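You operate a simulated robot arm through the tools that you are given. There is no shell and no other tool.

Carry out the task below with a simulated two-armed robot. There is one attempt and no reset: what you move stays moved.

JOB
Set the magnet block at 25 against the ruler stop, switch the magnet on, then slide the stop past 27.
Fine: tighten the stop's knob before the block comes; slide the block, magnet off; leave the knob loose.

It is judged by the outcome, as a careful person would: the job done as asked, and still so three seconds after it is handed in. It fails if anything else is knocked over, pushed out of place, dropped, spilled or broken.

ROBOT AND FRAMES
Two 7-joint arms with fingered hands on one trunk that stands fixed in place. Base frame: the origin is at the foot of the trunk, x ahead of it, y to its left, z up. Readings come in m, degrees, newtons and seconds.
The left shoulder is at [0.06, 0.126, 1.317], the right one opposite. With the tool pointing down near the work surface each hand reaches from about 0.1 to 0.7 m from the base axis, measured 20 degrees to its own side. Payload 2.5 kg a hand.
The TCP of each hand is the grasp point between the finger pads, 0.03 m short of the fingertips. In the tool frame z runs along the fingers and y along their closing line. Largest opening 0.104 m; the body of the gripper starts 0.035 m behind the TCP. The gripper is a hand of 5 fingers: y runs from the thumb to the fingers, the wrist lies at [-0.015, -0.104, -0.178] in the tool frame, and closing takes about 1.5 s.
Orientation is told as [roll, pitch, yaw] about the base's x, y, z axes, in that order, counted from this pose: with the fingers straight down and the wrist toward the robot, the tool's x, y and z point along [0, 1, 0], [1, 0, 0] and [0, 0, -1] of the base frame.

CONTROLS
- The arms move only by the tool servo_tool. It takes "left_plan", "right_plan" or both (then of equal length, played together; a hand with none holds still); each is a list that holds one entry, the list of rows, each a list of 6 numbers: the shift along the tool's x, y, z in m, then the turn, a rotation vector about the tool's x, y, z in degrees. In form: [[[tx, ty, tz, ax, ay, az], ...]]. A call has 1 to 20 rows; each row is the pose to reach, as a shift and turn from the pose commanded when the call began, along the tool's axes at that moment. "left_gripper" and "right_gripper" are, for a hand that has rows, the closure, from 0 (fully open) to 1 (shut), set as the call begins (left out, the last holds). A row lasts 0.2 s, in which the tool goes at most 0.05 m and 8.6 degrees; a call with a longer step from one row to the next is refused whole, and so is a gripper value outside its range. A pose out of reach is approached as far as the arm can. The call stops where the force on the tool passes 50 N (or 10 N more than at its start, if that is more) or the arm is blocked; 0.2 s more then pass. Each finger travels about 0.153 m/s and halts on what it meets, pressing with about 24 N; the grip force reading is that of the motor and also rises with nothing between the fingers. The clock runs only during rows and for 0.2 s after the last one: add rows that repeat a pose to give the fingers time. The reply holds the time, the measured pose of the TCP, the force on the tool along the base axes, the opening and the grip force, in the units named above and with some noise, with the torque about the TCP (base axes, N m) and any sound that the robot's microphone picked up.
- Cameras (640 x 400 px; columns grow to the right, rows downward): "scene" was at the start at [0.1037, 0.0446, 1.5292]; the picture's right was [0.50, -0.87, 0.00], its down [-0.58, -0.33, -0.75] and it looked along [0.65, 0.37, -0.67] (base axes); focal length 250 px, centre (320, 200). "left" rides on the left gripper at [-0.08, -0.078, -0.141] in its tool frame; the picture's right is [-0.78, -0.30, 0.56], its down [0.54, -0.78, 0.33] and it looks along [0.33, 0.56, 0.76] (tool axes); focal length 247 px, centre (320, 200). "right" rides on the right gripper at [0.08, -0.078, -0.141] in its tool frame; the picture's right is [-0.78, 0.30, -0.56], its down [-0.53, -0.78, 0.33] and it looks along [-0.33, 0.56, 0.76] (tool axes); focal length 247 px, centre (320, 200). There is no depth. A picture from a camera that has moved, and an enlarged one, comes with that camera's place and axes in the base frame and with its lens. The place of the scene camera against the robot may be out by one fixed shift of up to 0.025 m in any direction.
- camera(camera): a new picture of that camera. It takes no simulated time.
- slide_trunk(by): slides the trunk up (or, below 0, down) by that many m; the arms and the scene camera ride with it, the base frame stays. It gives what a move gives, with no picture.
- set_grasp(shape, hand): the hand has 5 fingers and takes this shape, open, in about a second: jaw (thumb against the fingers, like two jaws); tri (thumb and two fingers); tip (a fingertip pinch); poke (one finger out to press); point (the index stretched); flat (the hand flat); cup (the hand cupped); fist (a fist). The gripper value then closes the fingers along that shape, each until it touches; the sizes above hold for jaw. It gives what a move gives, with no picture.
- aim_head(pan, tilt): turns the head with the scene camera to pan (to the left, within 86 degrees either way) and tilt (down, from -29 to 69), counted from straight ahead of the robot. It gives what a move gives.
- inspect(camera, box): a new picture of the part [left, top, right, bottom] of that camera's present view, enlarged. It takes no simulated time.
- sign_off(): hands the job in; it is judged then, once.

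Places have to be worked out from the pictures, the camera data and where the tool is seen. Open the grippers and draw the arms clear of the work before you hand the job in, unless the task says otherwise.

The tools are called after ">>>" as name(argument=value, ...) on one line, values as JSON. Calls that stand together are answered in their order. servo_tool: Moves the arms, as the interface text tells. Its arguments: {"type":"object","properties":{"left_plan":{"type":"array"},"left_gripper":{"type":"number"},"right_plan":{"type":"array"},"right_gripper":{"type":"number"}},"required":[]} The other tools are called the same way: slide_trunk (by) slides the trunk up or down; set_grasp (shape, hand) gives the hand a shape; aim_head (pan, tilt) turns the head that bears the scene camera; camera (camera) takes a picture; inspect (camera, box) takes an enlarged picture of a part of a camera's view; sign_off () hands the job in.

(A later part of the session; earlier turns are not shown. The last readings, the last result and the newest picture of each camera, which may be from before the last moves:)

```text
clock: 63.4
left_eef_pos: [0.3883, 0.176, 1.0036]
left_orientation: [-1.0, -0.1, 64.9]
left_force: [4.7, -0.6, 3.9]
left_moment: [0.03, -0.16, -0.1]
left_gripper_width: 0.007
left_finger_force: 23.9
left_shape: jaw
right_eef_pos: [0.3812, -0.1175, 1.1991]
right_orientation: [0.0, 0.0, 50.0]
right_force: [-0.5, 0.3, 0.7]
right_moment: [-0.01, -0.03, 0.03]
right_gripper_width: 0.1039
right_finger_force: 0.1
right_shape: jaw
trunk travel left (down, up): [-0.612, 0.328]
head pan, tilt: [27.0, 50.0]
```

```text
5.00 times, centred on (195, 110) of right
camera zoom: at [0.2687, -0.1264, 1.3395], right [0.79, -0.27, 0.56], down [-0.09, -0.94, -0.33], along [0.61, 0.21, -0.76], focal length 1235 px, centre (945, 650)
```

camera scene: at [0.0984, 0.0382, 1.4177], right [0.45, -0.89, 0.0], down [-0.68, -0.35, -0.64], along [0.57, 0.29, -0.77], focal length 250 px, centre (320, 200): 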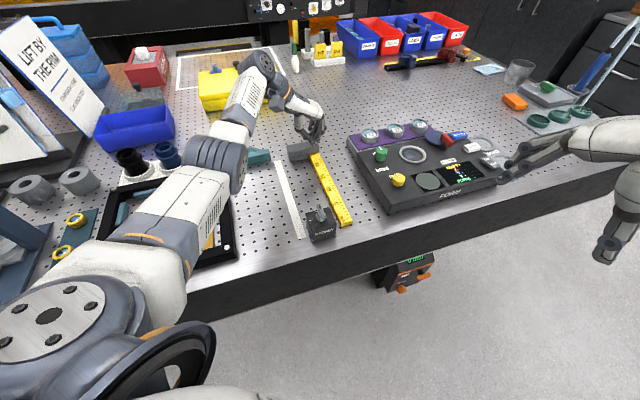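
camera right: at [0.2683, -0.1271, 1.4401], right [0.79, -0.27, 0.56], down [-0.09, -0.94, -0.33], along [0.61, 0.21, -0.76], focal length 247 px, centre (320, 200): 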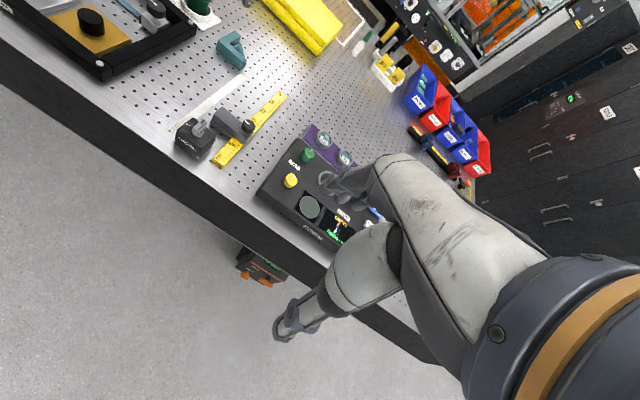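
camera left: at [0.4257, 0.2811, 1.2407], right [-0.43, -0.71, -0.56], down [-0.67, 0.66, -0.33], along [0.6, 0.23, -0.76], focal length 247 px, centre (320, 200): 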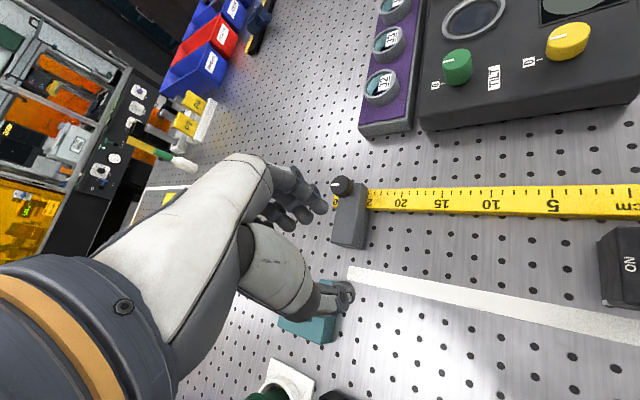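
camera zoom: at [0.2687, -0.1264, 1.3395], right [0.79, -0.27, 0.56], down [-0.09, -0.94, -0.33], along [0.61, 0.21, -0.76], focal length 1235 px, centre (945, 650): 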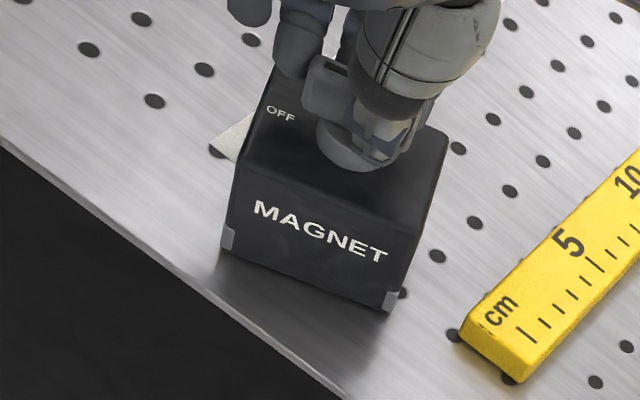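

I'll open the fingers and lift off to inspect the lever.

>>> servo_tool(left_plan=[[[0, 0, 0, 0, 0, 0], [0, 0, 0, 0, 0, 0], [0, 0, 0, 0, 0, 0], [0, 0, -0.015, 0, 0, 0], [0, 0, -0.045, 0, 0, 0], [0, 0, -0.085, 0, 0, 0], [0.0, 0, -0.12, 0, 0, 0]]], left_gripper=0.4)

>>> inspect(camera="right", box=[150, 60, 240, 150])

>>> inspect(camera="scene", box=[270, 150, 370, 260])

>>> inspect(camera="left", box=[290, 180, 470, 350])

```text
clock: 65.0
left_eef_pos: [0.3855, 0.1757, 1.1248]
left_orientation: [-1.1, -0.3, 65.2]
left_force: [-0.3, 0.0, 0.0]
left_moment: [0.0, -0.01, -0.01]
left_gripper_width: 0.0623
left_finger_force: 0.1
left_shape: jaw
right_eef_pos: [0.3801, -0.1178, 1.1976]
right_orientation: [0.1, 0.0, 50.0]
right_force: [0.5, 0.2, -0.1]
right_moment: [-0.02, 0.05, -0.03]
right_gripper_width: 0.1035
right_finger_force: 0.0
right_shape: jaw
trunk travel left (down, up): [-0.612, 0.328]
head pan, tilt: [27.0, 50.0]
```

```text
4.44 times, centred on (195, 105) of right
camera zoom: at [0.2681, -0.1264, 1.34], right [0.78, -0.27, 0.56], down [-0.09, -0.94, -0.33], along [0.61, 0.21, -0.76], focal length 1098 px, centre (876, 622)
```

zoom: 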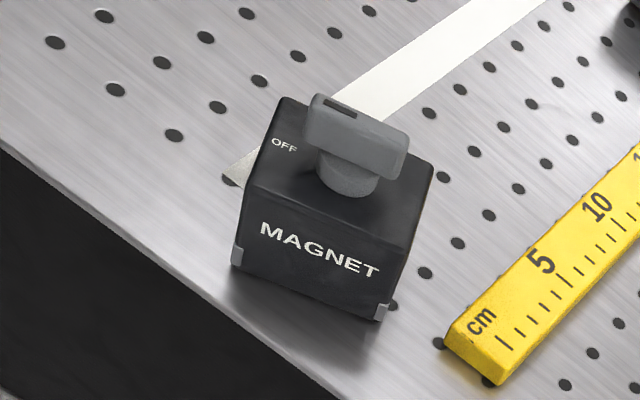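

```text
3.64 times, centred on (320, 205) of scene
camera zoom: at [0.0993, 0.0378, 1.4175], right [0.45, -0.89, 0.0], down [-0.68, -0.35, -0.64], along [0.57, 0.29, -0.77], focal length 911 px, centre (320, 182)
```

zoom: 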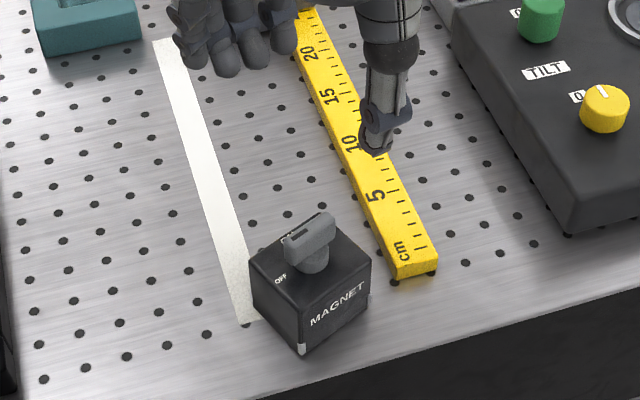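

```text
2.35 times, centred on (380, 265) of left
camera zoom: at [0.4214, 0.0712, 1.2671], right [0.59, -0.6, -0.54], down [-0.81, -0.48, -0.35], along [-0.05, 0.64, -0.76], focal length 581 px, centre (179, 47)
```

zoom: 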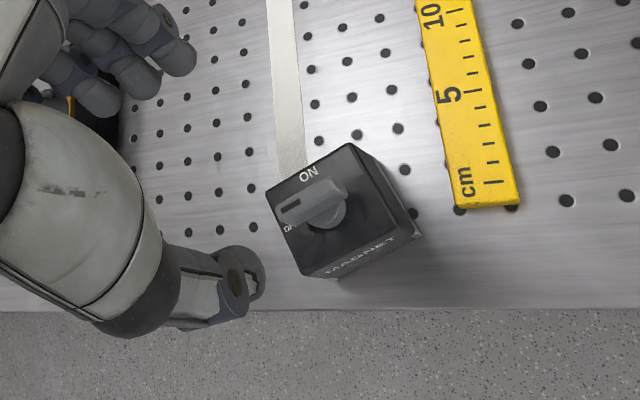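

The lever now points to OFF (perhaps a few degrees short) and the block is free, rotated about +20° at (0.386, 0.182). To grip its sides without stray fingers in front of it, I'll see how the "tri" shape looks while the hand is clear.

>>> set_grasp(hand="left", shape="tri")

>>> camera(camera="left")

>>> inspect(camera="scene", box=[260, 100, 380, 230])

>>> inspect(camera="right", box=[150, 0, 330, 120])

```text
clock: 65.9
left_eef_pos: [0.3858, 0.1753, 1.1257]
left_orientation: [-1.1, -0.3, 65.1]
left_force: [0.0, 1.2, 0.0]
left_moment: [0.0, -0.01, 0.0]
left_gripper_width: 0.1041
left_finger_force: 0.0
left_shape: tri
right_eef_pos: [0.3802, -0.1179, 1.1981]
right_orientation: [0.0, 0.0, 50.0]
right_force: [-0.8, -0.1, 0.0]
right_moment: [0.02, -0.03, -0.02]
right_gripper_width: 0.1038
right_finger_force: 0.0
right_shape: jaw
trunk travel left (down, up): [-0.612, 0.328]
head pan, tilt: [27.0, 50.0]
```

```text
taken
camera left: at [0.4217, 0.0712, 1.2666], right [0.59, -0.6, -0.54], down [-0.81, -0.48, -0.35], along [-0.05, 0.64, -0.76], focal length 247 px, centre (320, 200)
```

left: 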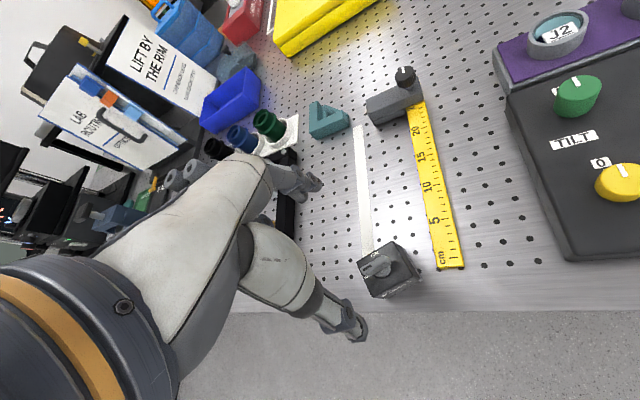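

```text
3.08 times, centred on (320, 165) of scene
camera zoom: at [0.0996, 0.0379, 1.4175], right [0.45, -0.89, 0.0], down [-0.68, -0.35, -0.64], along [0.57, 0.29, -0.77], focal length 770 px, centre (320, 308)
```

zoom: 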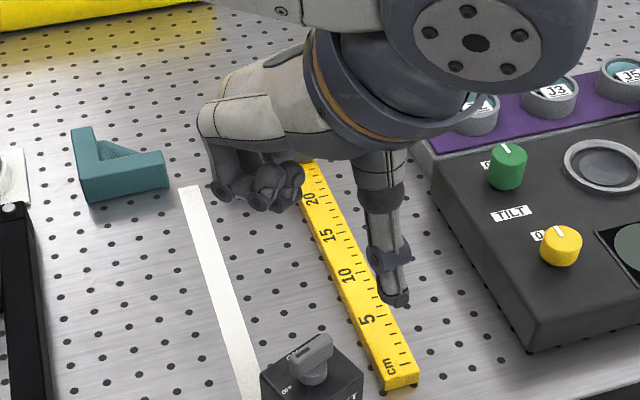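

```text
3.33 times, centred on (240, 60) of right
camera zoom: at [0.2684, -0.1263, 1.3399], right [0.78, -0.27, 0.56], down [-0.09, -0.94, -0.33], along [0.61, 0.21, -0.76], focal length 823 px, centre (587, 667)
```

zoom: 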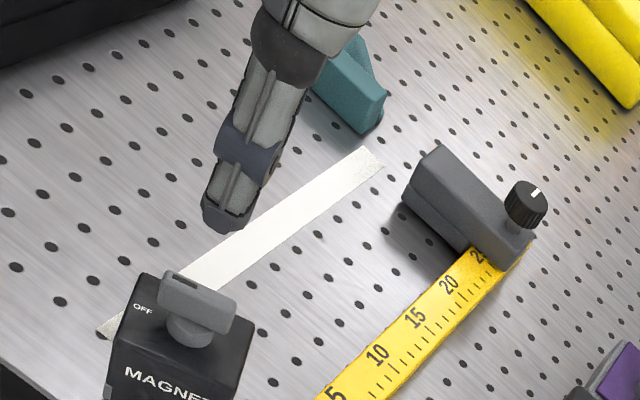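

In "tri" the ring and little fingers curl near the palm and could hit the knob, so pushing the block from behind looks cleaner. First I'll look more closely at the lever angle.

>>> inspect(camera="left", box=[350, 230, 430, 305])

>>> inspect(camera="scene", box=[285, 200, 345, 255])

>>> inspect(camera="right", box=[155, 70, 225, 135])

```text
5.33 times, centred on (390, 268) of left
camera zoom: at [0.4217, 0.0712, 1.2666], right [0.59, -0.6, -0.54], down [-0.81, -0.48, -0.35], along [-0.05, 0.64, -0.76], focal length 1317 px, centre (-53, -160)
```

zoom: 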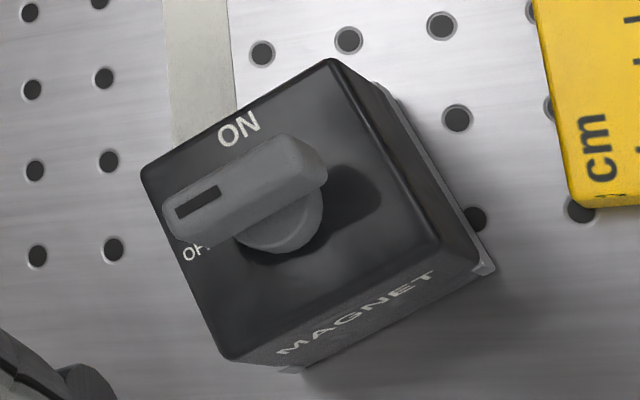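

```text
7.27 times, centred on (315, 228) of scene
camera zoom: at [0.0996, 0.0379, 1.4175], right [0.45, -0.89, 0.0], down [-0.68, -0.35, -0.64], along [0.57, 0.29, -0.77], focal length 1821 px, centre (356, 0)
```

zoom: 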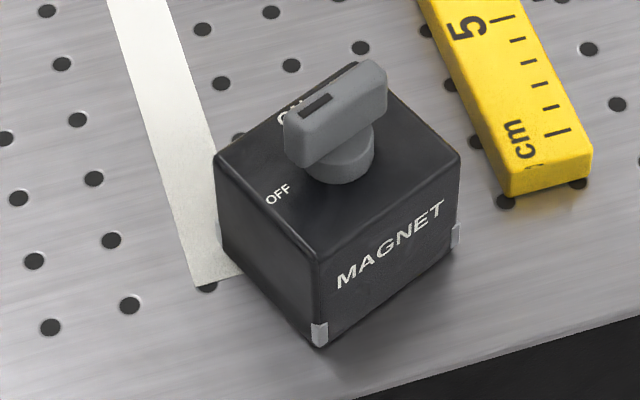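

```text
6.15 times, centred on (190, 102) of right
camera zoom: at [0.2684, -0.1263, 1.3399], right [0.78, -0.27, 0.56], down [-0.09, -0.94, -0.33], along [0.61, 0.21, -0.76], focal length 1520 px, centre (1120, 800)
```

zoom: 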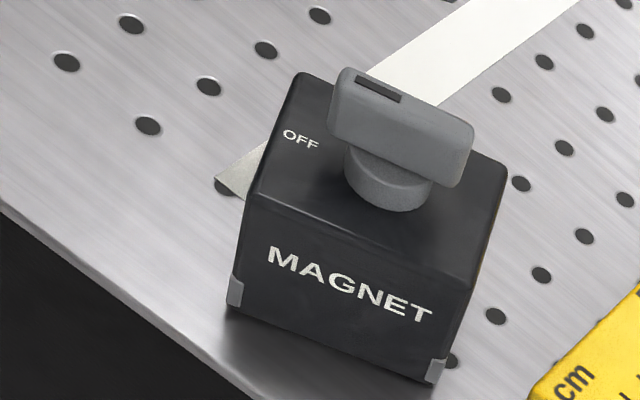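

The lever is within a few degrees of OFF. I'll go back to the jaw shape, level the hand, and yaw to −25° to match the block's sides.

>>> set_grasp(hand="left", shape="jaw")

>>> servo_tool(left_plan=[[[0, 0, 0, -1.0, 0.46, 0], [0, 0, 0, -1.0, 0.46, 0]]], left_gripper=0.15)

>>> servo_tool(left_plan=[[[0, 0, 0, 0, 0, 8], [0, 0, 0, 0, 0, 16], [0, 0, 0, 0, 0, 24], [0, 0, 0, 0, 0, 32], [0, 0, 0, 0, 0, 40], [0, 0, 0, 0, 0, 48], [0, 0, 0, 0, 0, 56], [0, 0, 0.01, 0, 0, 64], [0, 0, 0.02, 0, 0, 72], [0, 0, 0.03, 0, 0, 80], [0.002, -0.003, 0.045, 0, 0, 88], [0.002, -0.003, 0.055, 0, 0, 90]]])

>>> camera(camera="left")

>>> inspect(camera="right", box=[120, 40, 280, 170])

>>> inspect(camera="scene", box=[260, 150, 380, 260])

```text
clock: 66.8
left_eef_pos: [0.3856, 0.1755, 1.1249]
left_orientation: [-1.1, -0.3, 65.1]
left_force: [0.5, -0.5, -0.5]
left_moment: [0.01, 0.0, 0.02]
left_gripper_width: 0.104
left_finger_force: 0.1
left_shape: jaw
right_eef_pos: [0.3798, -0.1174, 1.199]
right_orientation: [0.0, 0.0, 49.9]
right_force: [0.0, 0.0, 0.1]
right_moment: [-0.02, -0.01, 0.03]
right_gripper_width: 0.1034
right_finger_force: 0.0
right_shape: jaw
trunk travel left (down, up): [-0.612, 0.328]
head pan, tilt: [27.0, 50.0]
```

```text
clock: 67.4
left_eef_pos: [0.3875, 0.1764, 1.1254]
left_orientation: [-0.6, -1.3, 65.3]
left_force: [-0.3, -0.1, 0.0]
left_moment: [-0.03, -0.02, 0.02]
left_gripper_width: 0.0887
left_finger_force: 0.0
left_shape: jaw
right_eef_pos: [0.3801, -0.1178, 1.1989]
right_orientation: [0.0, 0.0, 50.0]
right_force: [0.2, -0.3, 0.3]
right_moment: [-0.03, 0.01, -0.01]
right_gripper_width: 0.1036
right_finger_force: 0.1
right_shape: jaw
trunk travel left (down, up): [-0.612, 0.328]
head pan, tilt: [27.0, 50.0]
```

```text
clock: 70.0
left_eef_pos: [0.3843, 0.1768, 1.0677]
left_orientation: [1.4, -0.7, -25.0]
left_force: [-0.6, -0.5, 0.9]
left_moment: [0.01, -0.01, 0.04]
left_gripper_width: 0.0885
left_finger_force: 0.0
left_shape: jaw
right_eef_pos: [0.3807, -0.1168, 1.1989]
right_orientation: [0.0, 0.0, 50.1]
right_force: [0.5, 0.2, 0.4]
right_moment: [-0.02, 0.0, -0.01]
right_gripper_width: 0.1037
right_finger_force: 0.1
right_shape: jaw
trunk travel left (down, up): [-0.612, 0.328]
head pan, tilt: [27.0, 50.0]
```

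```text
taken
camera left: at [0.2764, 0.1336, 1.2065], right [-0.58, -0.57, -0.58], down [-0.47, 0.82, -0.33], along [0.66, 0.08, -0.75], focal length 247 px, centre (320, 200)
```

left: 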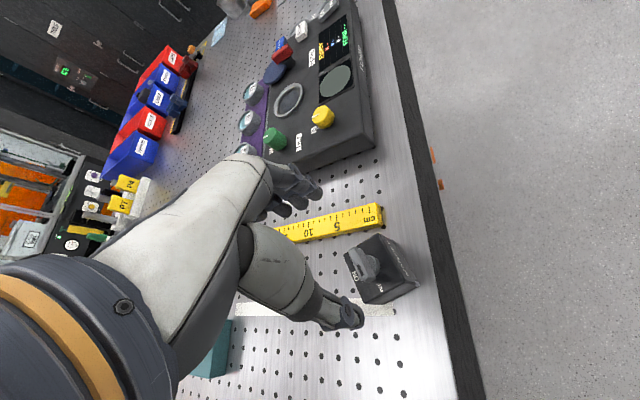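

```text
3.08 times, centred on (200, 105) of right
camera zoom: at [0.2684, -0.1263, 1.34], right [0.78, -0.27, 0.56], down [-0.09, -0.94, -0.33], along [0.61, 0.21, -0.76], focal length 760 px, centre (689, 492)
```

zoom: 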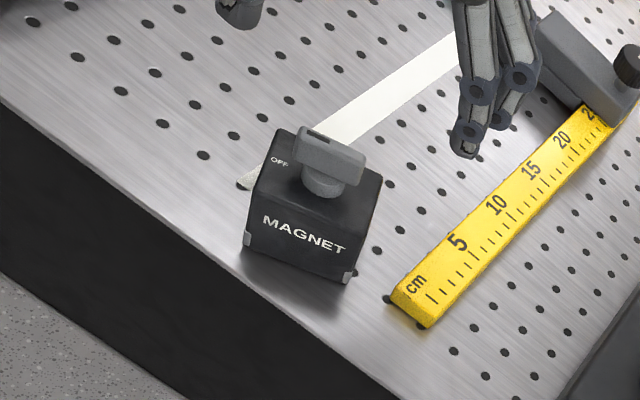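

```text
3.64 times, centred on (320, 205) of scene
camera zoom: at [0.0996, 0.0379, 1.4175], right [0.45, -0.89, 0.0], down [-0.68, -0.35, -0.64], along [0.57, 0.29, -0.77], focal length 911 px, centre (320, 182)
```

zoom: 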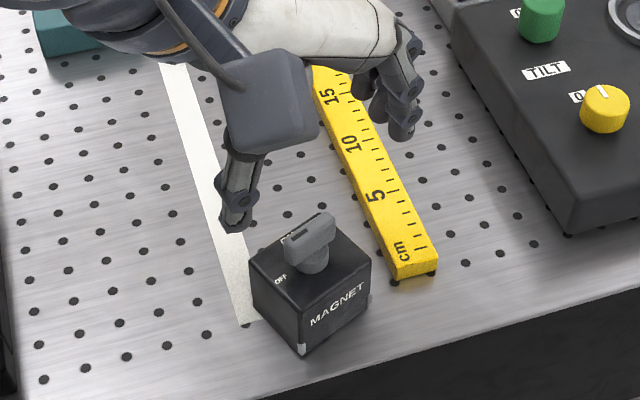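

I'll level the hand (roll 1.4°, pitch −0.7°), shift slightly toward the block's rear, and lower to just above the lever for another look.

>>> servo_tool(left_plan=[[[0, 0, 0, 0.7, -1.4, 0], [-0.004, -0.002, 0, 0.7, -1.4, 0], [-0.007, -0.004, 0.015, 0.7, -1.4, 0], [-0.007, -0.004, 0.03, 0.7, -1.4, 0], [-0.007, -0.004, 0.03, 0.7, -1.4, 0]]])

>>> inspect(camera="left", box=[250, 160, 430, 330])

>>> inspect(camera="scene", box=[260, 150, 380, 260])

>>> inspect(camera="right", box=[130, 50, 250, 160])

```text
clock: 71.2
left_eef_pos: [0.3776, 0.1706, 1.0389]
left_orientation: [-0.1, -0.1, -24.9]
left_force: [-0.3, -0.8, 0.1]
left_moment: [0.01, 0.01, 0.02]
left_gripper_width: 0.0886
left_finger_force: 0.0
left_shape: jaw
right_eef_pos: [0.38, -0.1171, 1.1986]
right_orientation: [0.0, 0.0, 50.0]
right_force: [-0.2, 0.7, -0.2]
right_moment: [0.0, 0.0, -0.01]
right_gripper_width: 0.1039
right_finger_force: 0.0
right_shape: jaw
trunk travel left (down, up): [-0.612, 0.328]
head pan, tilt: [27.0, 50.0]
```

```text
2.35 times, centred on (340, 245) of left
camera zoom: at [0.2729, 0.1298, 1.1791], right [-0.6, -0.58, -0.56], down [-0.48, 0.81, -0.33], along [0.64, 0.07, -0.76], focal length 581 px, centre (273, 94)
```

zoom: 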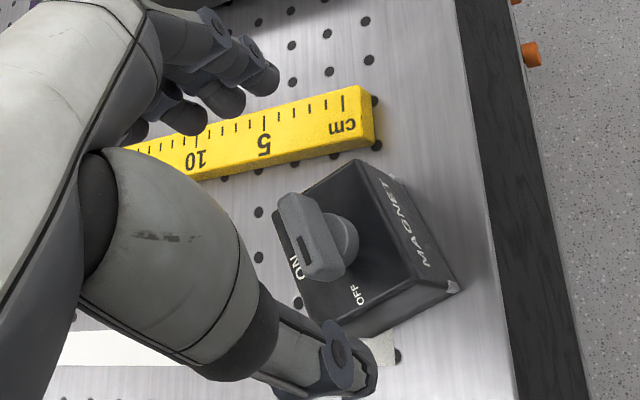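

```text
3.64 times, centred on (320, 205) of scene
camera zoom: at [0.0996, 0.0378, 1.4175], right [0.45, -0.89, 0.0], down [-0.68, -0.35, -0.64], along [0.57, 0.29, -0.77], focal length 911 px, centre (320, 182)
```

zoom: 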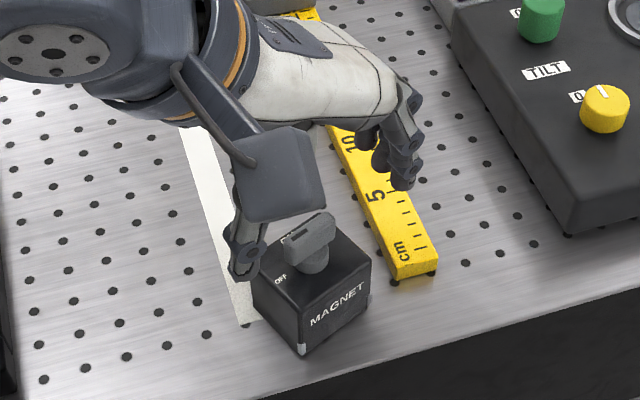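

```text
3.64 times, centred on (190, 105) of right
camera zoom: at [0.2684, -0.1263, 1.34], right [0.78, -0.27, 0.56], down [-0.09, -0.94, -0.33], along [0.61, 0.21, -0.76], focal length 898 px, centre (793, 546)
```

zoom: 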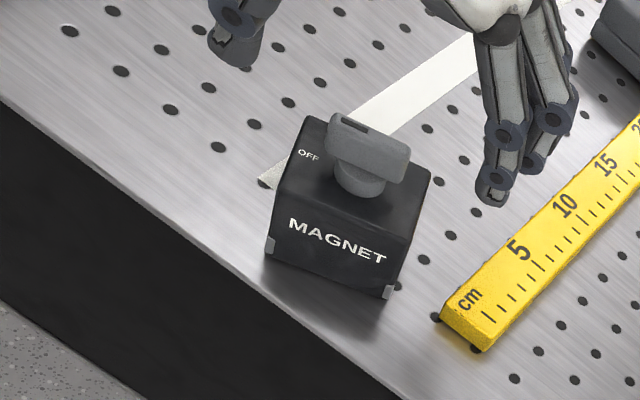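

The block centre is about 15 mm ahead of the TCP along its axis. I'll shift 7 mm forward and lower so that the pads cover the top 2 cm of the block's sides.

>>> servo_tool(left_plan=[[[0.007, 0.0, 0.015, 0, 0, 0], [0.007, 0.0, 0.035, 0, 0, 0], [0.007, 0.0, 0.055, 0, 0, 0], [0.007, 0.0, 0.065, 0, 0, 0], [0.007, 0.0, 0.07, 0, 0, 0], [0.007, 0.0, 0.07, 0, 0, 0]]])

>>> inspect(camera="left", box=[250, 160, 430, 330])

>>> inspect(camera="scene", box=[260, 150, 380, 260])

>>> inspect(camera="right", box=[130, 50, 250, 160])

```text
clock: 72.6
left_eef_pos: [0.3818, 0.1779, 0.9672]
left_orientation: [-0.1, 0.0, -24.9]
left_force: [0.2, 0.4, 0.2]
left_moment: [0.0, -0.02, -0.01]
left_gripper_width: 0.0884
left_finger_force: 0.1
left_shape: jaw
right_eef_pos: [0.3797, -0.118, 1.198]
right_orientation: [0.0, 0.0, 49.9]
right_force: [0.6, 0.1, -0.7]
right_moment: [0.0, -0.01, 0.0]
right_gripper_width: 0.1039
right_finger_force: 0.0
right_shape: jaw
trunk travel left (down, up): [-0.612, 0.328]
head pan, tilt: [27.0, 50.0]
```

```text
2.35 times, centred on (340, 245) of left
camera zoom: at [0.2775, 0.1367, 1.1092], right [-0.6, -0.58, -0.56], down [-0.48, 0.81, -0.33], along [0.64, 0.07, -0.76], focal length 581 px, centre (273, 94)
```

zoom: 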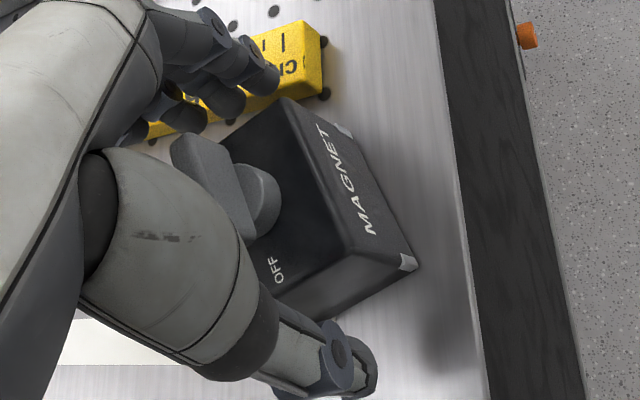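

```text
3.64 times, centred on (320, 205) of scene
camera zoom: at [0.0996, 0.0379, 1.4175], right [0.45, -0.89, 0.0], down [-0.68, -0.35, -0.64], along [0.57, 0.29, -0.77], focal length 911 px, centre (320, 182)
```

zoom: 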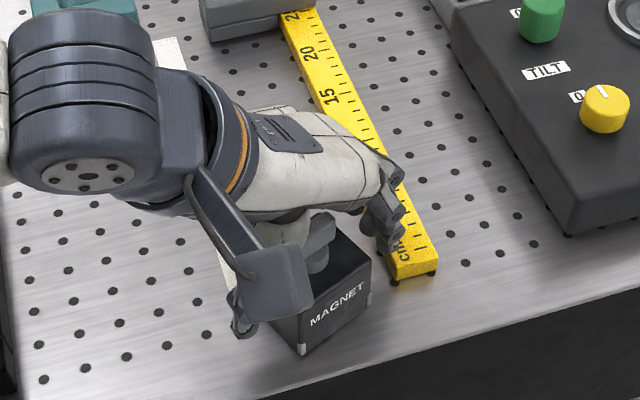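

```text
3.64 times, centred on (190, 105) of right
camera zoom: at [0.2684, -0.1263, 1.34], right [0.78, -0.27, 0.56], down [-0.09, -0.94, -0.33], along [0.61, 0.21, -0.76], focal length 898 px, centre (793, 546)
```

zoom: 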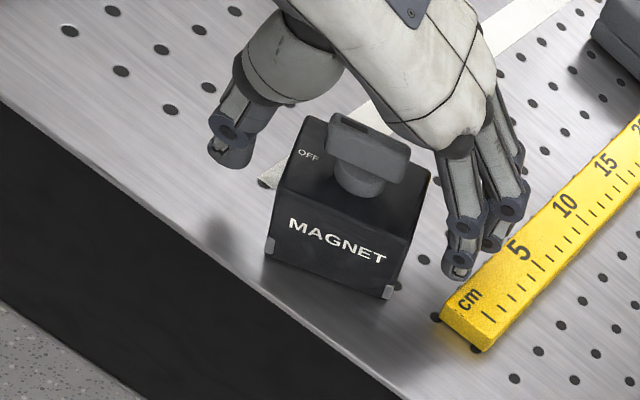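

The block is straddled with no contact. I'll close gently on its sides.

>>> servo_tool(left_plan=[[[0, 0, 0, 0, 0, 0], [0, 0, 0, 0, 0, 0], [0, 0, 0, 0, 0, 0], [0, 0, 0, 0, 0, 0]]], left_gripper=0.6)

>>> inspect(camera="left", box=[250, 160, 430, 330])

>>> inspect(camera="right", box=[130, 50, 250, 160])

```text
clock: 73.6
left_eef_pos: [0.3829, 0.1767, 0.9683]
left_orientation: [-0.1, 0.1, -24.9]
left_force: [-1.0, 1.1, 0.3]
left_moment: [0.04, 0.05, -0.08]
left_gripper_width: 0.0522
left_finger_force: 23.8
left_shape: jaw
right_eef_pos: [0.3793, -0.1187, 1.1985]
right_orientation: [0.0, 0.0, 50.0]
right_force: [-0.8, -0.6, -0.1]
right_moment: [-0.03, -0.01, 0.02]
right_gripper_width: 0.1036
right_finger_force: 0.2
right_shape: jaw
trunk travel left (down, up): [-0.612, 0.328]
head pan, tilt: [27.0, 50.0]
```

```text
2.35 times, centred on (340, 245) of left
camera zoom: at [0.2773, 0.1367, 1.1092], right [-0.6, -0.58, -0.56], down [-0.48, 0.81, -0.33], along [0.64, 0.07, -0.76], focal length 581 px, centre (273, 94)
```

zoom: 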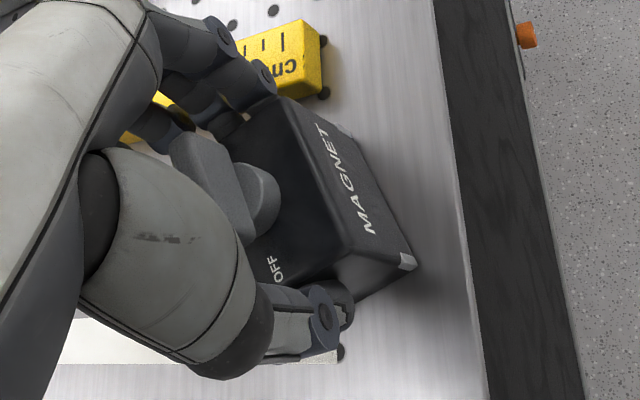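

```text
3.64 times, centred on (190, 105) of right
camera zoom: at [0.2683, -0.1262, 1.34], right [0.78, -0.27, 0.56], down [-0.09, -0.94, -0.33], along [0.61, 0.21, -0.76], focal length 898 px, centre (793, 546)
```

zoom: 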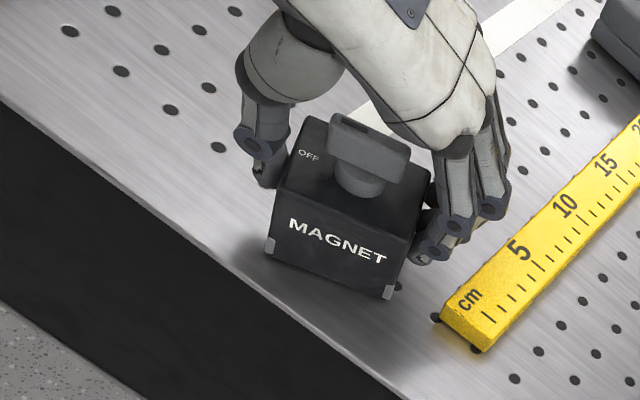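

Gripped at 52 mm without disturbing it. I'll rotate the block back 20° clockwise to square it with the ruler and move it 12 mm toward the ruler.

>>> servo_tool(left_plan=[[[0, 0, 0, 0, 0, 4], [0, 0, 0, 0, 0, 8], [0, 0, 0, 0, 0, 12], [0, 0, 0, 0, 0, 16], [0, 0, 0, 0, 0, 20], [-0.0014, 0.0038, 0, 0, 0, 20], [-0.0028, 0.0076, 0, 0, 0, 20], [-0.0041, 0.0113, 0, 0, 0, 20], [-0.0041, 0.0113, 0, 0, 0, 20]]])

>>> inspect(camera="left", box=[250, 160, 430, 330])

>>> inspect(camera="right", box=[130, 50, 250, 160])

>>> inspect(camera="scene", box=[260, 150, 380, 260])

```text
clock: 75.6
left_eef_pos: [0.3892, 0.1709, 0.9686]
left_orientation: [-0.1, 0.1, -44.9]
left_force: [-1.3, 1.6, 0.0]
left_moment: [0.05, 0.06, -0.01]
left_gripper_width: 0.0515
left_finger_force: 24.5
left_shape: jaw
right_eef_pos: [0.3807, -0.1163, 1.1992]
right_orientation: [0.0, 0.0, 50.0]
right_force: [0.1, -0.1, 0.3]
right_moment: [0.03, 0.02, 0.0]
right_gripper_width: 0.1036
right_finger_force: 0.1
right_shape: jaw
trunk travel left (down, up): [-0.612, 0.328]
head pan, tilt: [27.0, 50.0]
```

```text
2.35 times, centred on (340, 245) of left
camera zoom: at [0.2776, 0.1668, 1.1095], right [-0.76, -0.34, -0.56], down [-0.17, 0.93, -0.33], along [0.63, -0.16, -0.76], focal length 581 px, centre (273, 94)
```

zoom: 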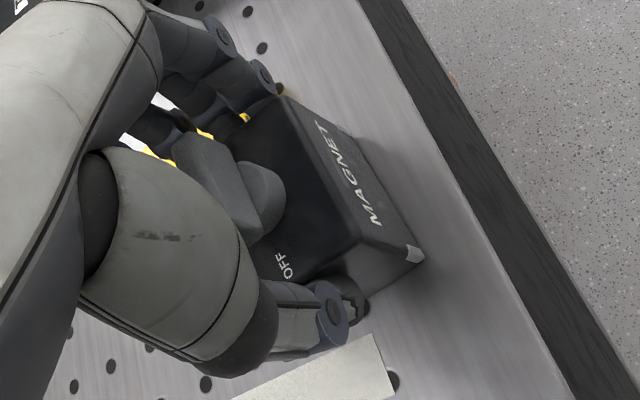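

```text
3.64 times, centred on (190, 105) of right
camera zoom: at [0.2686, -0.126, 1.3399], right [0.78, -0.27, 0.56], down [-0.09, -0.94, -0.33], along [0.61, 0.21, -0.76], focal length 898 px, centre (793, 546)
```

zoom: 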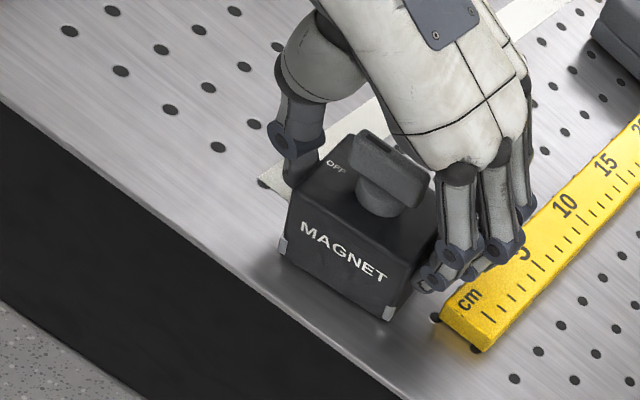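

```text
3.64 times, centred on (320, 205) of scene
camera zoom: at [0.0998, 0.0382, 1.4174], right [0.45, -0.89, 0.0], down [-0.68, -0.35, -0.64], along [0.57, 0.29, -0.77], focal length 911 px, centre (320, 182)
```

zoom: 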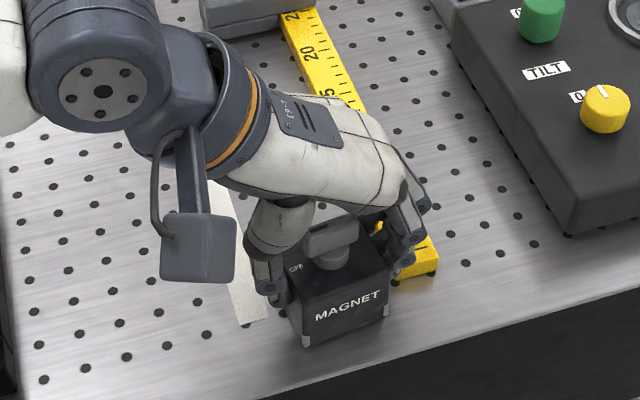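

The block slides with only 1–2 N, so the magnet is off, and it's almost square (about 5° left). I'll turn the last 5° and slide it 18 cm along the lane, stopping well short of the stop.

>>> servo_tool(left_plan=[[[0, 0, 0, 0, 0, 2.5], [0, 0, 0, 0, 0, 5], [0.01, 0, 0, 0, 0, 5], [0.02, 0, 0, 0, 0, 5], [0.032, 0, 0, 0, 0, 5], [0.044, 0, 0, 0, 0, 5], [0.056, 0, 0, 0, 0, 5], [0.068, 0, 0, 0, 0, 5], [0.08, 0, 0, 0, 0, 5], [0.09, 0, 0, 0, 0, 5]]])

>>> inspect(camera="scene", box=[260, 120, 380, 240])

>>> inspect(camera="right", box=[130, 30, 290, 150])

```text
clock: 77.8
left_eef_pos: [0.4558, 0.2339, 0.9693]
left_orientation: [-0.1, 0.0, -49.9]
left_force: [-0.6, -1.4, -0.1]
left_moment: [0.0, 0.07, 0.01]
left_gripper_width: 0.0517
left_finger_force: 23.9
left_shape: jaw
right_eef_pos: [0.3797, -0.1161, 1.1999]
right_orientation: [0.0, 0.0, 50.0]
right_force: [0.5, 0.5, 0.0]
right_moment: [0.0, 0.0, -0.01]
right_gripper_width: 0.1037
right_finger_force: 0.0
right_shape: jaw
trunk travel left (down, up): [-0.612, 0.328]
head pan, tilt: [27.0, 50.0]
```

```text
3.33 times, centred on (320, 180) of scene
camera zoom: at [0.0997, 0.0378, 1.4175], right [0.45, -0.89, 0.0], down [-0.68, -0.35, -0.64], along [0.57, 0.29, -0.77], focal length 835 px, centre (320, 267)
```

zoom: 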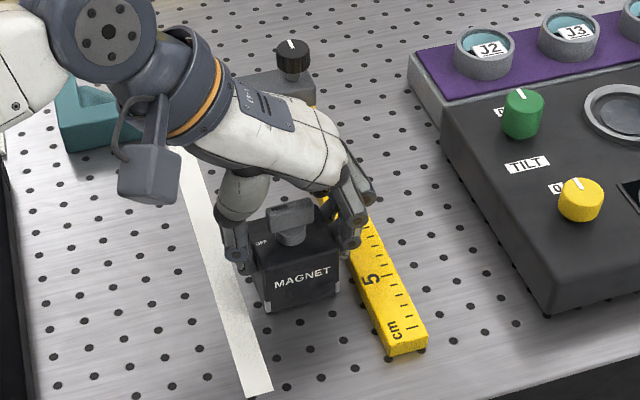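

```text
3.33 times, centred on (210, 90) of right
camera zoom: at [0.2685, -0.1264, 1.3399], right [0.78, -0.27, 0.56], down [-0.09, -0.94, -0.33], along [0.61, 0.21, -0.76], focal length 823 px, centre (687, 567)
```

zoom: 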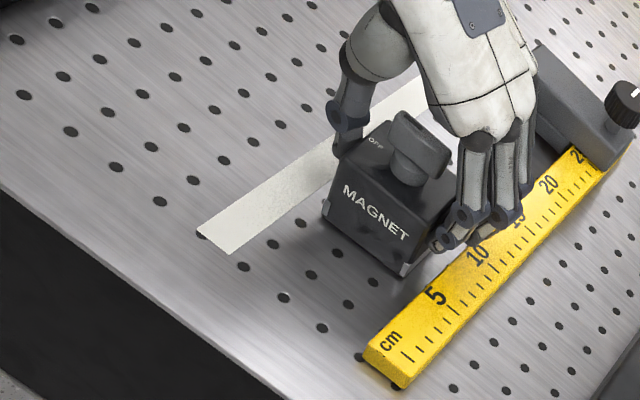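

The block is square and sliding cleanly, with its leading face now at about 11. I'll slide another 9 cm, leaving roughly 5 cm to the stop.

>>> servo_tool(left_plan=[[[0.01, -0.0009, 0, 0, 0, 0], [0.0199, -0.0017, 0, 0, 0, 0], [0.0319, -0.0028, 0, 0, 0, 0], [0.0438, -0.0038, 0, 0, 0, 0], [0.0558, -0.0049, 0, 0, 0, 0], [0.0677, -0.0059, 0, 0, 0, 0], [0.0797, -0.007, 0, 0, 0, 0], [0.0897, -0.0078, 0, 0, 0, 0], [0.0897, -0.0078, 0, 0, 0, 0]]])

>>> inspect(camera="scene", box=[260, 100, 380, 220])

>>> inspect(camera="right", box=[150, 10, 310, 130])

>>> camera(camera="left")

```text
clock: 79.8
left_eef_pos: [0.5174, 0.2975, 0.9691]
left_orientation: [-0.1, -0.1, -49.8]
left_force: [-1.5, -0.6, 0.9]
left_moment: [-0.01, 0.02, 0.02]
left_gripper_width: 0.0516
left_finger_force: 23.3
left_shape: jaw
right_eef_pos: [0.38, -0.1171, 1.1998]
right_orientation: [-0.1, 0.0, 50.0]
right_force: [0.4, 0.0, -0.6]
right_moment: [0.02, 0.0, -0.01]
right_gripper_width: 0.1038
right_finger_force: 0.0
right_shape: jaw
trunk travel left (down, up): [-0.612, 0.328]
head pan, tilt: [27.0, 50.0]
```

```text
3.33 times, centred on (320, 160) of scene
camera zoom: at [0.0996, 0.0377, 1.4175], right [0.45, -0.89, 0.0], down [-0.68, -0.35, -0.64], along [0.57, 0.29, -0.77], focal length 835 px, centre (320, 333)
```

zoom: 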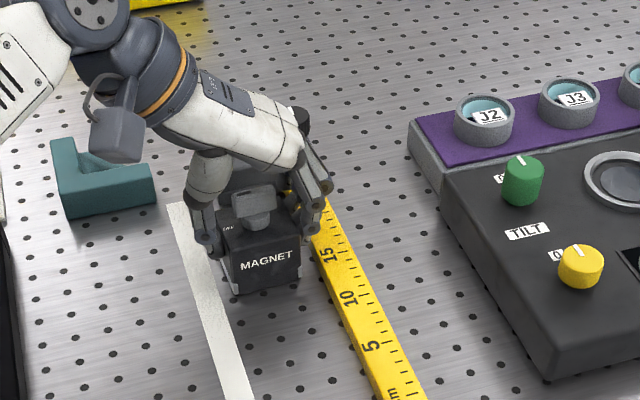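

```text
3.33 times, centred on (230, 70) of right
camera zoom: at [0.2684, -0.1264, 1.3399], right [0.78, -0.27, 0.56], down [-0.09, -0.94, -0.33], along [0.61, 0.21, -0.76], focal length 823 px, centre (620, 633)
```

zoom: 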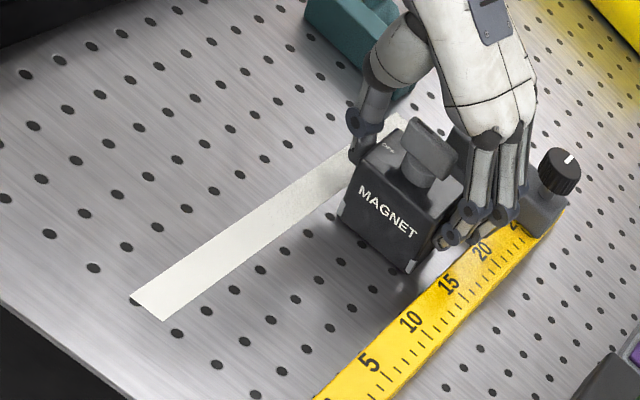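

```text
taken
camera left: at [0.4046, 0.3046, 1.1093], right [-0.78, -0.27, -0.56], down [-0.09, 0.94, -0.33], along [0.61, -0.21, -0.76], focal length 247 px, centre (320, 200)
```

left: 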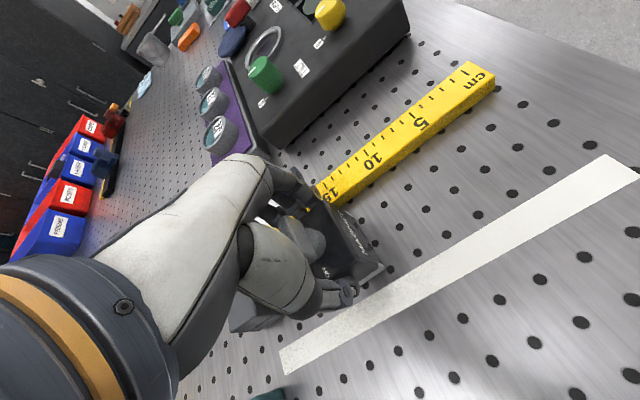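

The block's leading face is now at about 20, square to the ruler. I'll release it here, lift, and turn the hand to yaw 45° so that I can grip the lever bar, which now lies across the lane, for the final slide and the switch-on.

>>> servo_tool(left_plan=[[[0, 0, 0, 0, 0, 0], [0, 0, 0, 0, 0, 0], [0, 0, 0, 0, 0, 0], [0, 0, -0.015, 0, 0, 0], [0, 0, -0.04, 0, 0, 0], [0, 0, -0.075, 0, 0, 0], [0, 0, -0.11, 0, 0, 0]]], left_gripper=0.15)

>>> servo_tool(left_plan=[[[0, 0, 0, 0, 0, -8], [0, 0, 0, 0, 0, -16], [0, 0, 0, 0, 0, -24], [0, 0, 0, 0, 0, -32], [0, 0, 0, 0, 0, -40], [0, 0, 0, 0, 0, -48], [0, 0, 0, 0, 0, -56], [0, 0, 0, 0, 0, -64], [0, 0, 0, 0, 0, -72], [0, 0, 0, 0, 0, -80], [0, 0, 0, 0, 0, -88], [0.0065, 0, 0, 0, 0, -95], [0.0065, 0.0, 0, 0, 0, -95]]], left_gripper=0.5)

>>> inspect(camera="left", box=[270, 180, 450, 350])

>>> inspect(camera="scene", box=[260, 100, 380, 220])

>>> inspect(camera="right", box=[150, 10, 310, 130])

```text
clock: 81.4
left_eef_pos: [0.5131, 0.2982, 1.0778]
left_orientation: [-0.2, -0.1, -49.7]
left_force: [0.3, 0.0, 0.3]
left_moment: [0.02, 0.01, -0.02]
left_gripper_width: 0.0884
left_finger_force: 0.1
left_shape: jaw
right_eef_pos: [0.3816, -0.1175, 1.1984]
right_orientation: [0.0, 0.0, 50.0]
right_force: [-1.7, -0.9, 0.0]
right_moment: [-0.01, -0.01, -0.02]
right_gripper_width: 0.1037
right_finger_force: 0.0
right_shape: jaw
trunk travel left (down, up): [-0.612, 0.328]
head pan, tilt: [27.0, 50.0]
```

```text
clock: 84.2
left_eef_pos: [0.5222, 0.3017, 1.0782]
left_orientation: [0.0, 0.0, 45.3]
left_force: [0.2, -0.9, -0.4]
left_moment: [0.0, 0.01, 0.02]
left_gripper_width: 0.0524
left_finger_force: 0.1
left_shape: jaw
right_eef_pos: [0.3801, -0.1177, 1.1992]
right_orientation: [0.0, 0.0, 50.1]
right_force: [0.6, 0.8, -0.1]
right_moment: [0.0, -0.03, 0.04]
right_gripper_width: 0.104
right_finger_force: 0.1
right_shape: jaw
trunk travel left (down, up): [-0.612, 0.328]
head pan, tilt: [27.0, 50.0]
```

```text
2.35 times, centred on (360, 265) of left
camera zoom: at [0.5236, 0.1905, 1.2197], right [0.34, -0.76, -0.56], down [-0.93, -0.18, -0.33], along [0.15, 0.63, -0.76], focal length 581 px, centre (226, 47)
```

zoom: 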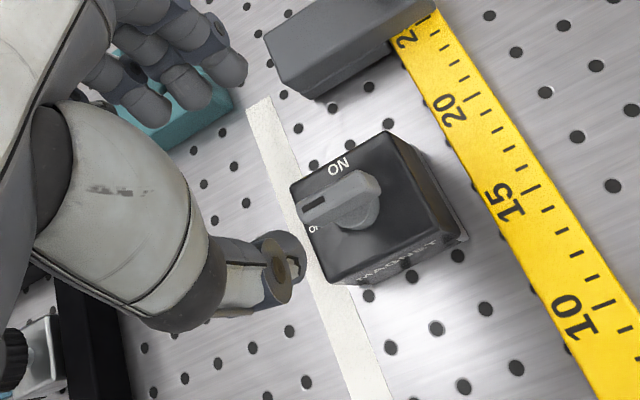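

```text
3.33 times, centred on (320, 160) of scene
camera zoom: at [0.0996, 0.0379, 1.4175], right [0.45, -0.89, 0.0], down [-0.68, -0.35, -0.64], along [0.57, 0.29, -0.77], focal length 835 px, centre (320, 333)
```

zoom: 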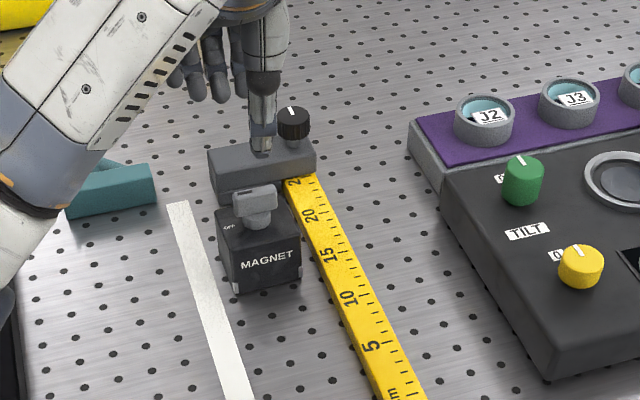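

```text
3.33 times, centred on (230, 70) of right
camera zoom: at [0.2683, -0.1263, 1.34], right [0.78, -0.27, 0.56], down [-0.09, -0.94, -0.33], along [0.61, 0.21, -0.76], focal length 823 px, centre (620, 633)
```

zoom: 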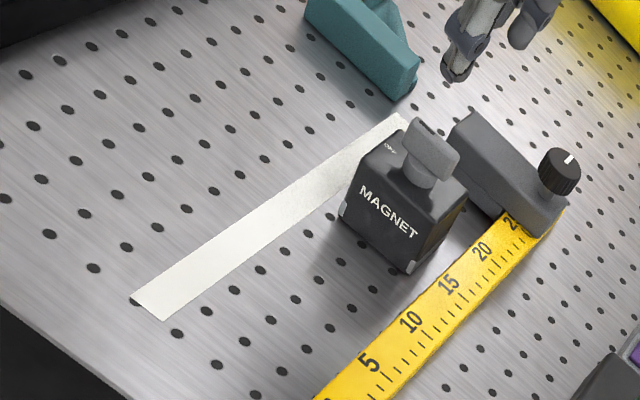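

The block sits square in the lane and the stop is undisturbed. I'll shift toward the lever and lower to just above it to refine the alignment.

>>> servo_tool(left_plan=[[[-0.002, -0.003, 0.02, 0, 0, 0], [-0.004, -0.006, 0.04, 0, 0, 0], [-0.004, -0.006, 0.055, 0, 0, 0], [-0.004, -0.006, 0.07, 0, 0, 0], [-0.004, -0.006, 0.072, 0, 0, 0]]])

>>> inspect(camera="left", box=[250, 160, 430, 330])

>>> inspect(camera="scene", box=[270, 110, 360, 200])

>>> inspect(camera="right", box=[200, 20, 300, 100])

```text
clock: 85.4
left_eef_pos: [0.5215, 0.2949, 1.0064]
left_orientation: [-0.1, 0.1, 45.2]
left_force: [-0.1, -0.6, -1.1]
left_moment: [-0.01, -0.02, -0.01]
left_gripper_width: 0.0526
left_finger_force: 0.0
left_shape: jaw
right_eef_pos: [0.3806, -0.118, 1.1985]
right_orientation: [0.0, 0.0, 50.0]
right_force: [-0.2, 0.3, -0.5]
right_moment: [0.03, -0.01, 0.02]
right_gripper_width: 0.1039
right_finger_force: 0.1
right_shape: jaw
trunk travel left (down, up): [-0.612, 0.328]
head pan, tilt: [27.0, 50.0]
```

```text
2.35 times, centred on (340, 245) of left
camera zoom: at [0.5223, 0.1824, 1.1471], right [0.34, -0.76, -0.56], down [-0.93, -0.17, -0.33], along [0.15, 0.63, -0.76], focal length 581 px, centre (273, 94)
```

zoom: 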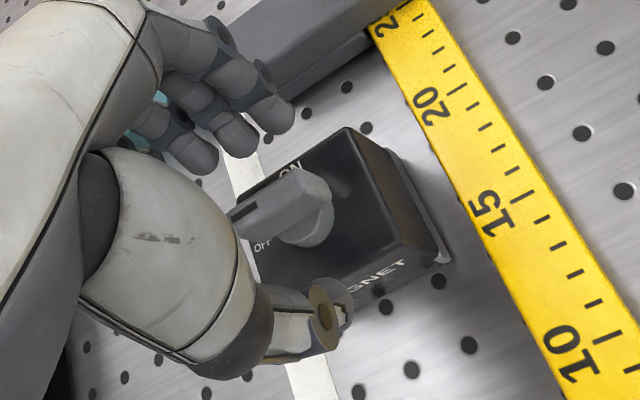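

```text
4.44 times, centred on (315, 155) of scene
camera zoom: at [0.0996, 0.0378, 1.4175], right [0.45, -0.89, 0.0], down [-0.68, -0.35, -0.64], along [0.57, 0.29, -0.77], focal length 1113 px, centre (342, 400)
```

zoom: 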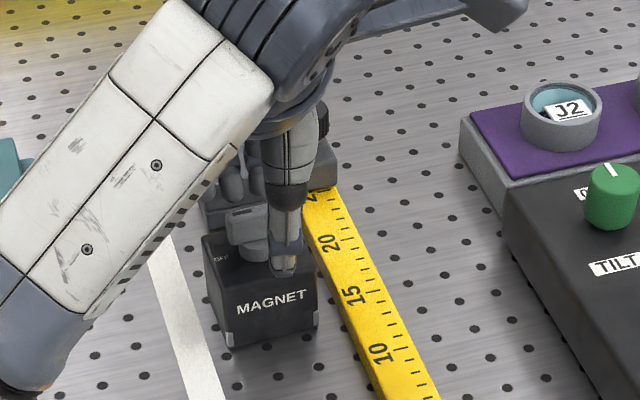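

```text
5.00 times, centred on (250, 60) of right
camera zoom: at [0.2684, -0.1263, 1.34], right [0.78, -0.27, 0.56], down [-0.09, -0.94, -0.33], along [0.61, 0.21, -0.76], focal length 1235 px, centre (670, 900)
```

zoom: 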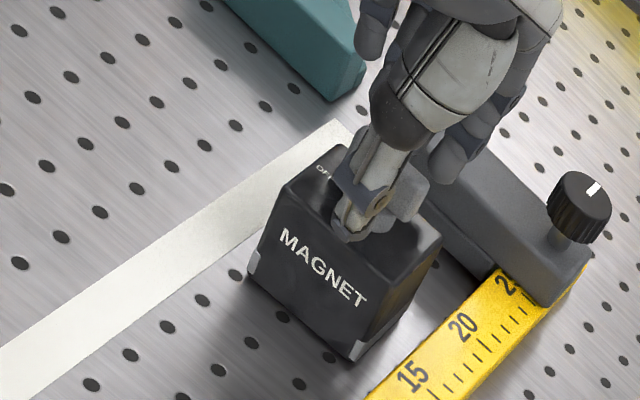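

The bar is centred between thumb and index. I'll make a 3 mm lateral adjustment and close on the lever.

>>> servo_tool(left_plan=[[[-0.003, -0.0005, 0, 0, 0, 0], [-0.003, -0.0005, 0, 0, 0, 0]]])

>>> servo_tool(left_plan=[[[0, 0, 0, 0, 0, 0], [0, 0, 0, 0, 0, 0], [0, 0, 0, 0, 0, 0], [0, 0, 0, 0, 0, 0], [0, 0, 0, 0, 0, 0]]], left_gripper=1.0)

>>> inspect(camera="left", box=[250, 160, 430, 330])

>>> inspect(camera="right", box=[200, 20, 300, 100])

```text
clock: 86.0
left_eef_pos: [0.5238, 0.2913, 1.0064]
left_orientation: [0.0, 0.1, 45.2]
left_force: [-0.3, 0.3, 0.3]
left_moment: [0.01, -0.03, 0.02]
left_gripper_width: 0.0524
left_finger_force: 0.1
left_shape: jaw
right_eef_pos: [0.3801, -0.1162, 1.1982]
right_orientation: [0.0, -0.1, 49.9]
right_force: [0.2, -0.7, 0.6]
right_moment: [0.0, 0.01, 0.01]
right_gripper_width: 0.1036
right_finger_force: 0.1
right_shape: jaw
trunk travel left (down, up): [-0.612, 0.328]
head pan, tilt: [27.0, 50.0]
```

```text
clock: 87.2
left_eef_pos: [0.5239, 0.2923, 1.0059]
left_orientation: [0.0, 0.1, 45.1]
left_force: [-1.0, 0.0, 0.5]
left_moment: [0.01, 0.0, -0.05]
left_gripper_width: 0.0051
left_finger_force: 23.8
left_shape: jaw
right_eef_pos: [0.3794, -0.1171, 1.1996]
right_orientation: [-0.1, 0.0, 50.0]
right_force: [0.6, 0.5, 0.0]
right_moment: [0.03, -0.01, 0.0]
right_gripper_width: 0.104
right_finger_force: 0.1
right_shape: jaw
trunk travel left (down, up): [-0.612, 0.328]
head pan, tilt: [27.0, 50.0]
```

```text
2.35 times, centred on (340, 245) of left
camera zoom: at [0.5246, 0.1803, 1.1472], right [0.34, -0.76, -0.56], down [-0.93, -0.17, -0.33], along [0.15, 0.63, -0.76], focal length 581 px, centre (273, 94)
```

zoom: 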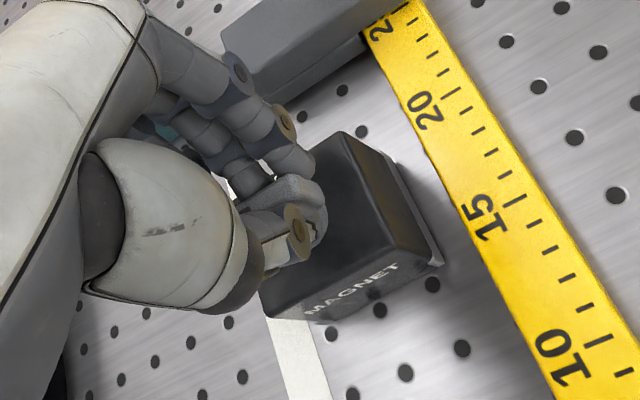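

```text
5.00 times, centred on (250, 60) of right
camera zoom: at [0.2684, -0.1262, 1.3399], right [0.78, -0.27, 0.56], down [-0.09, -0.94, -0.33], along [0.61, 0.21, -0.76], focal length 1235 px, centre (670, 900)
```

zoom: 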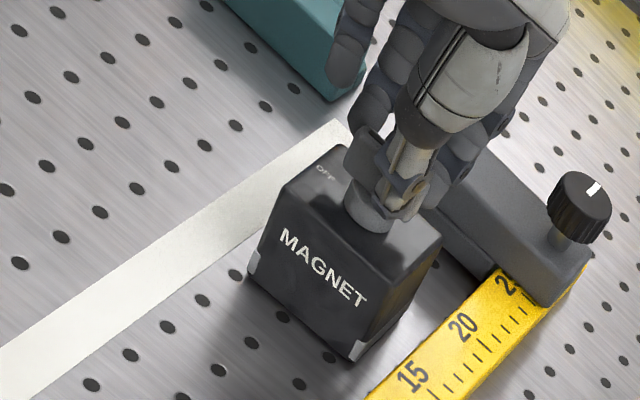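

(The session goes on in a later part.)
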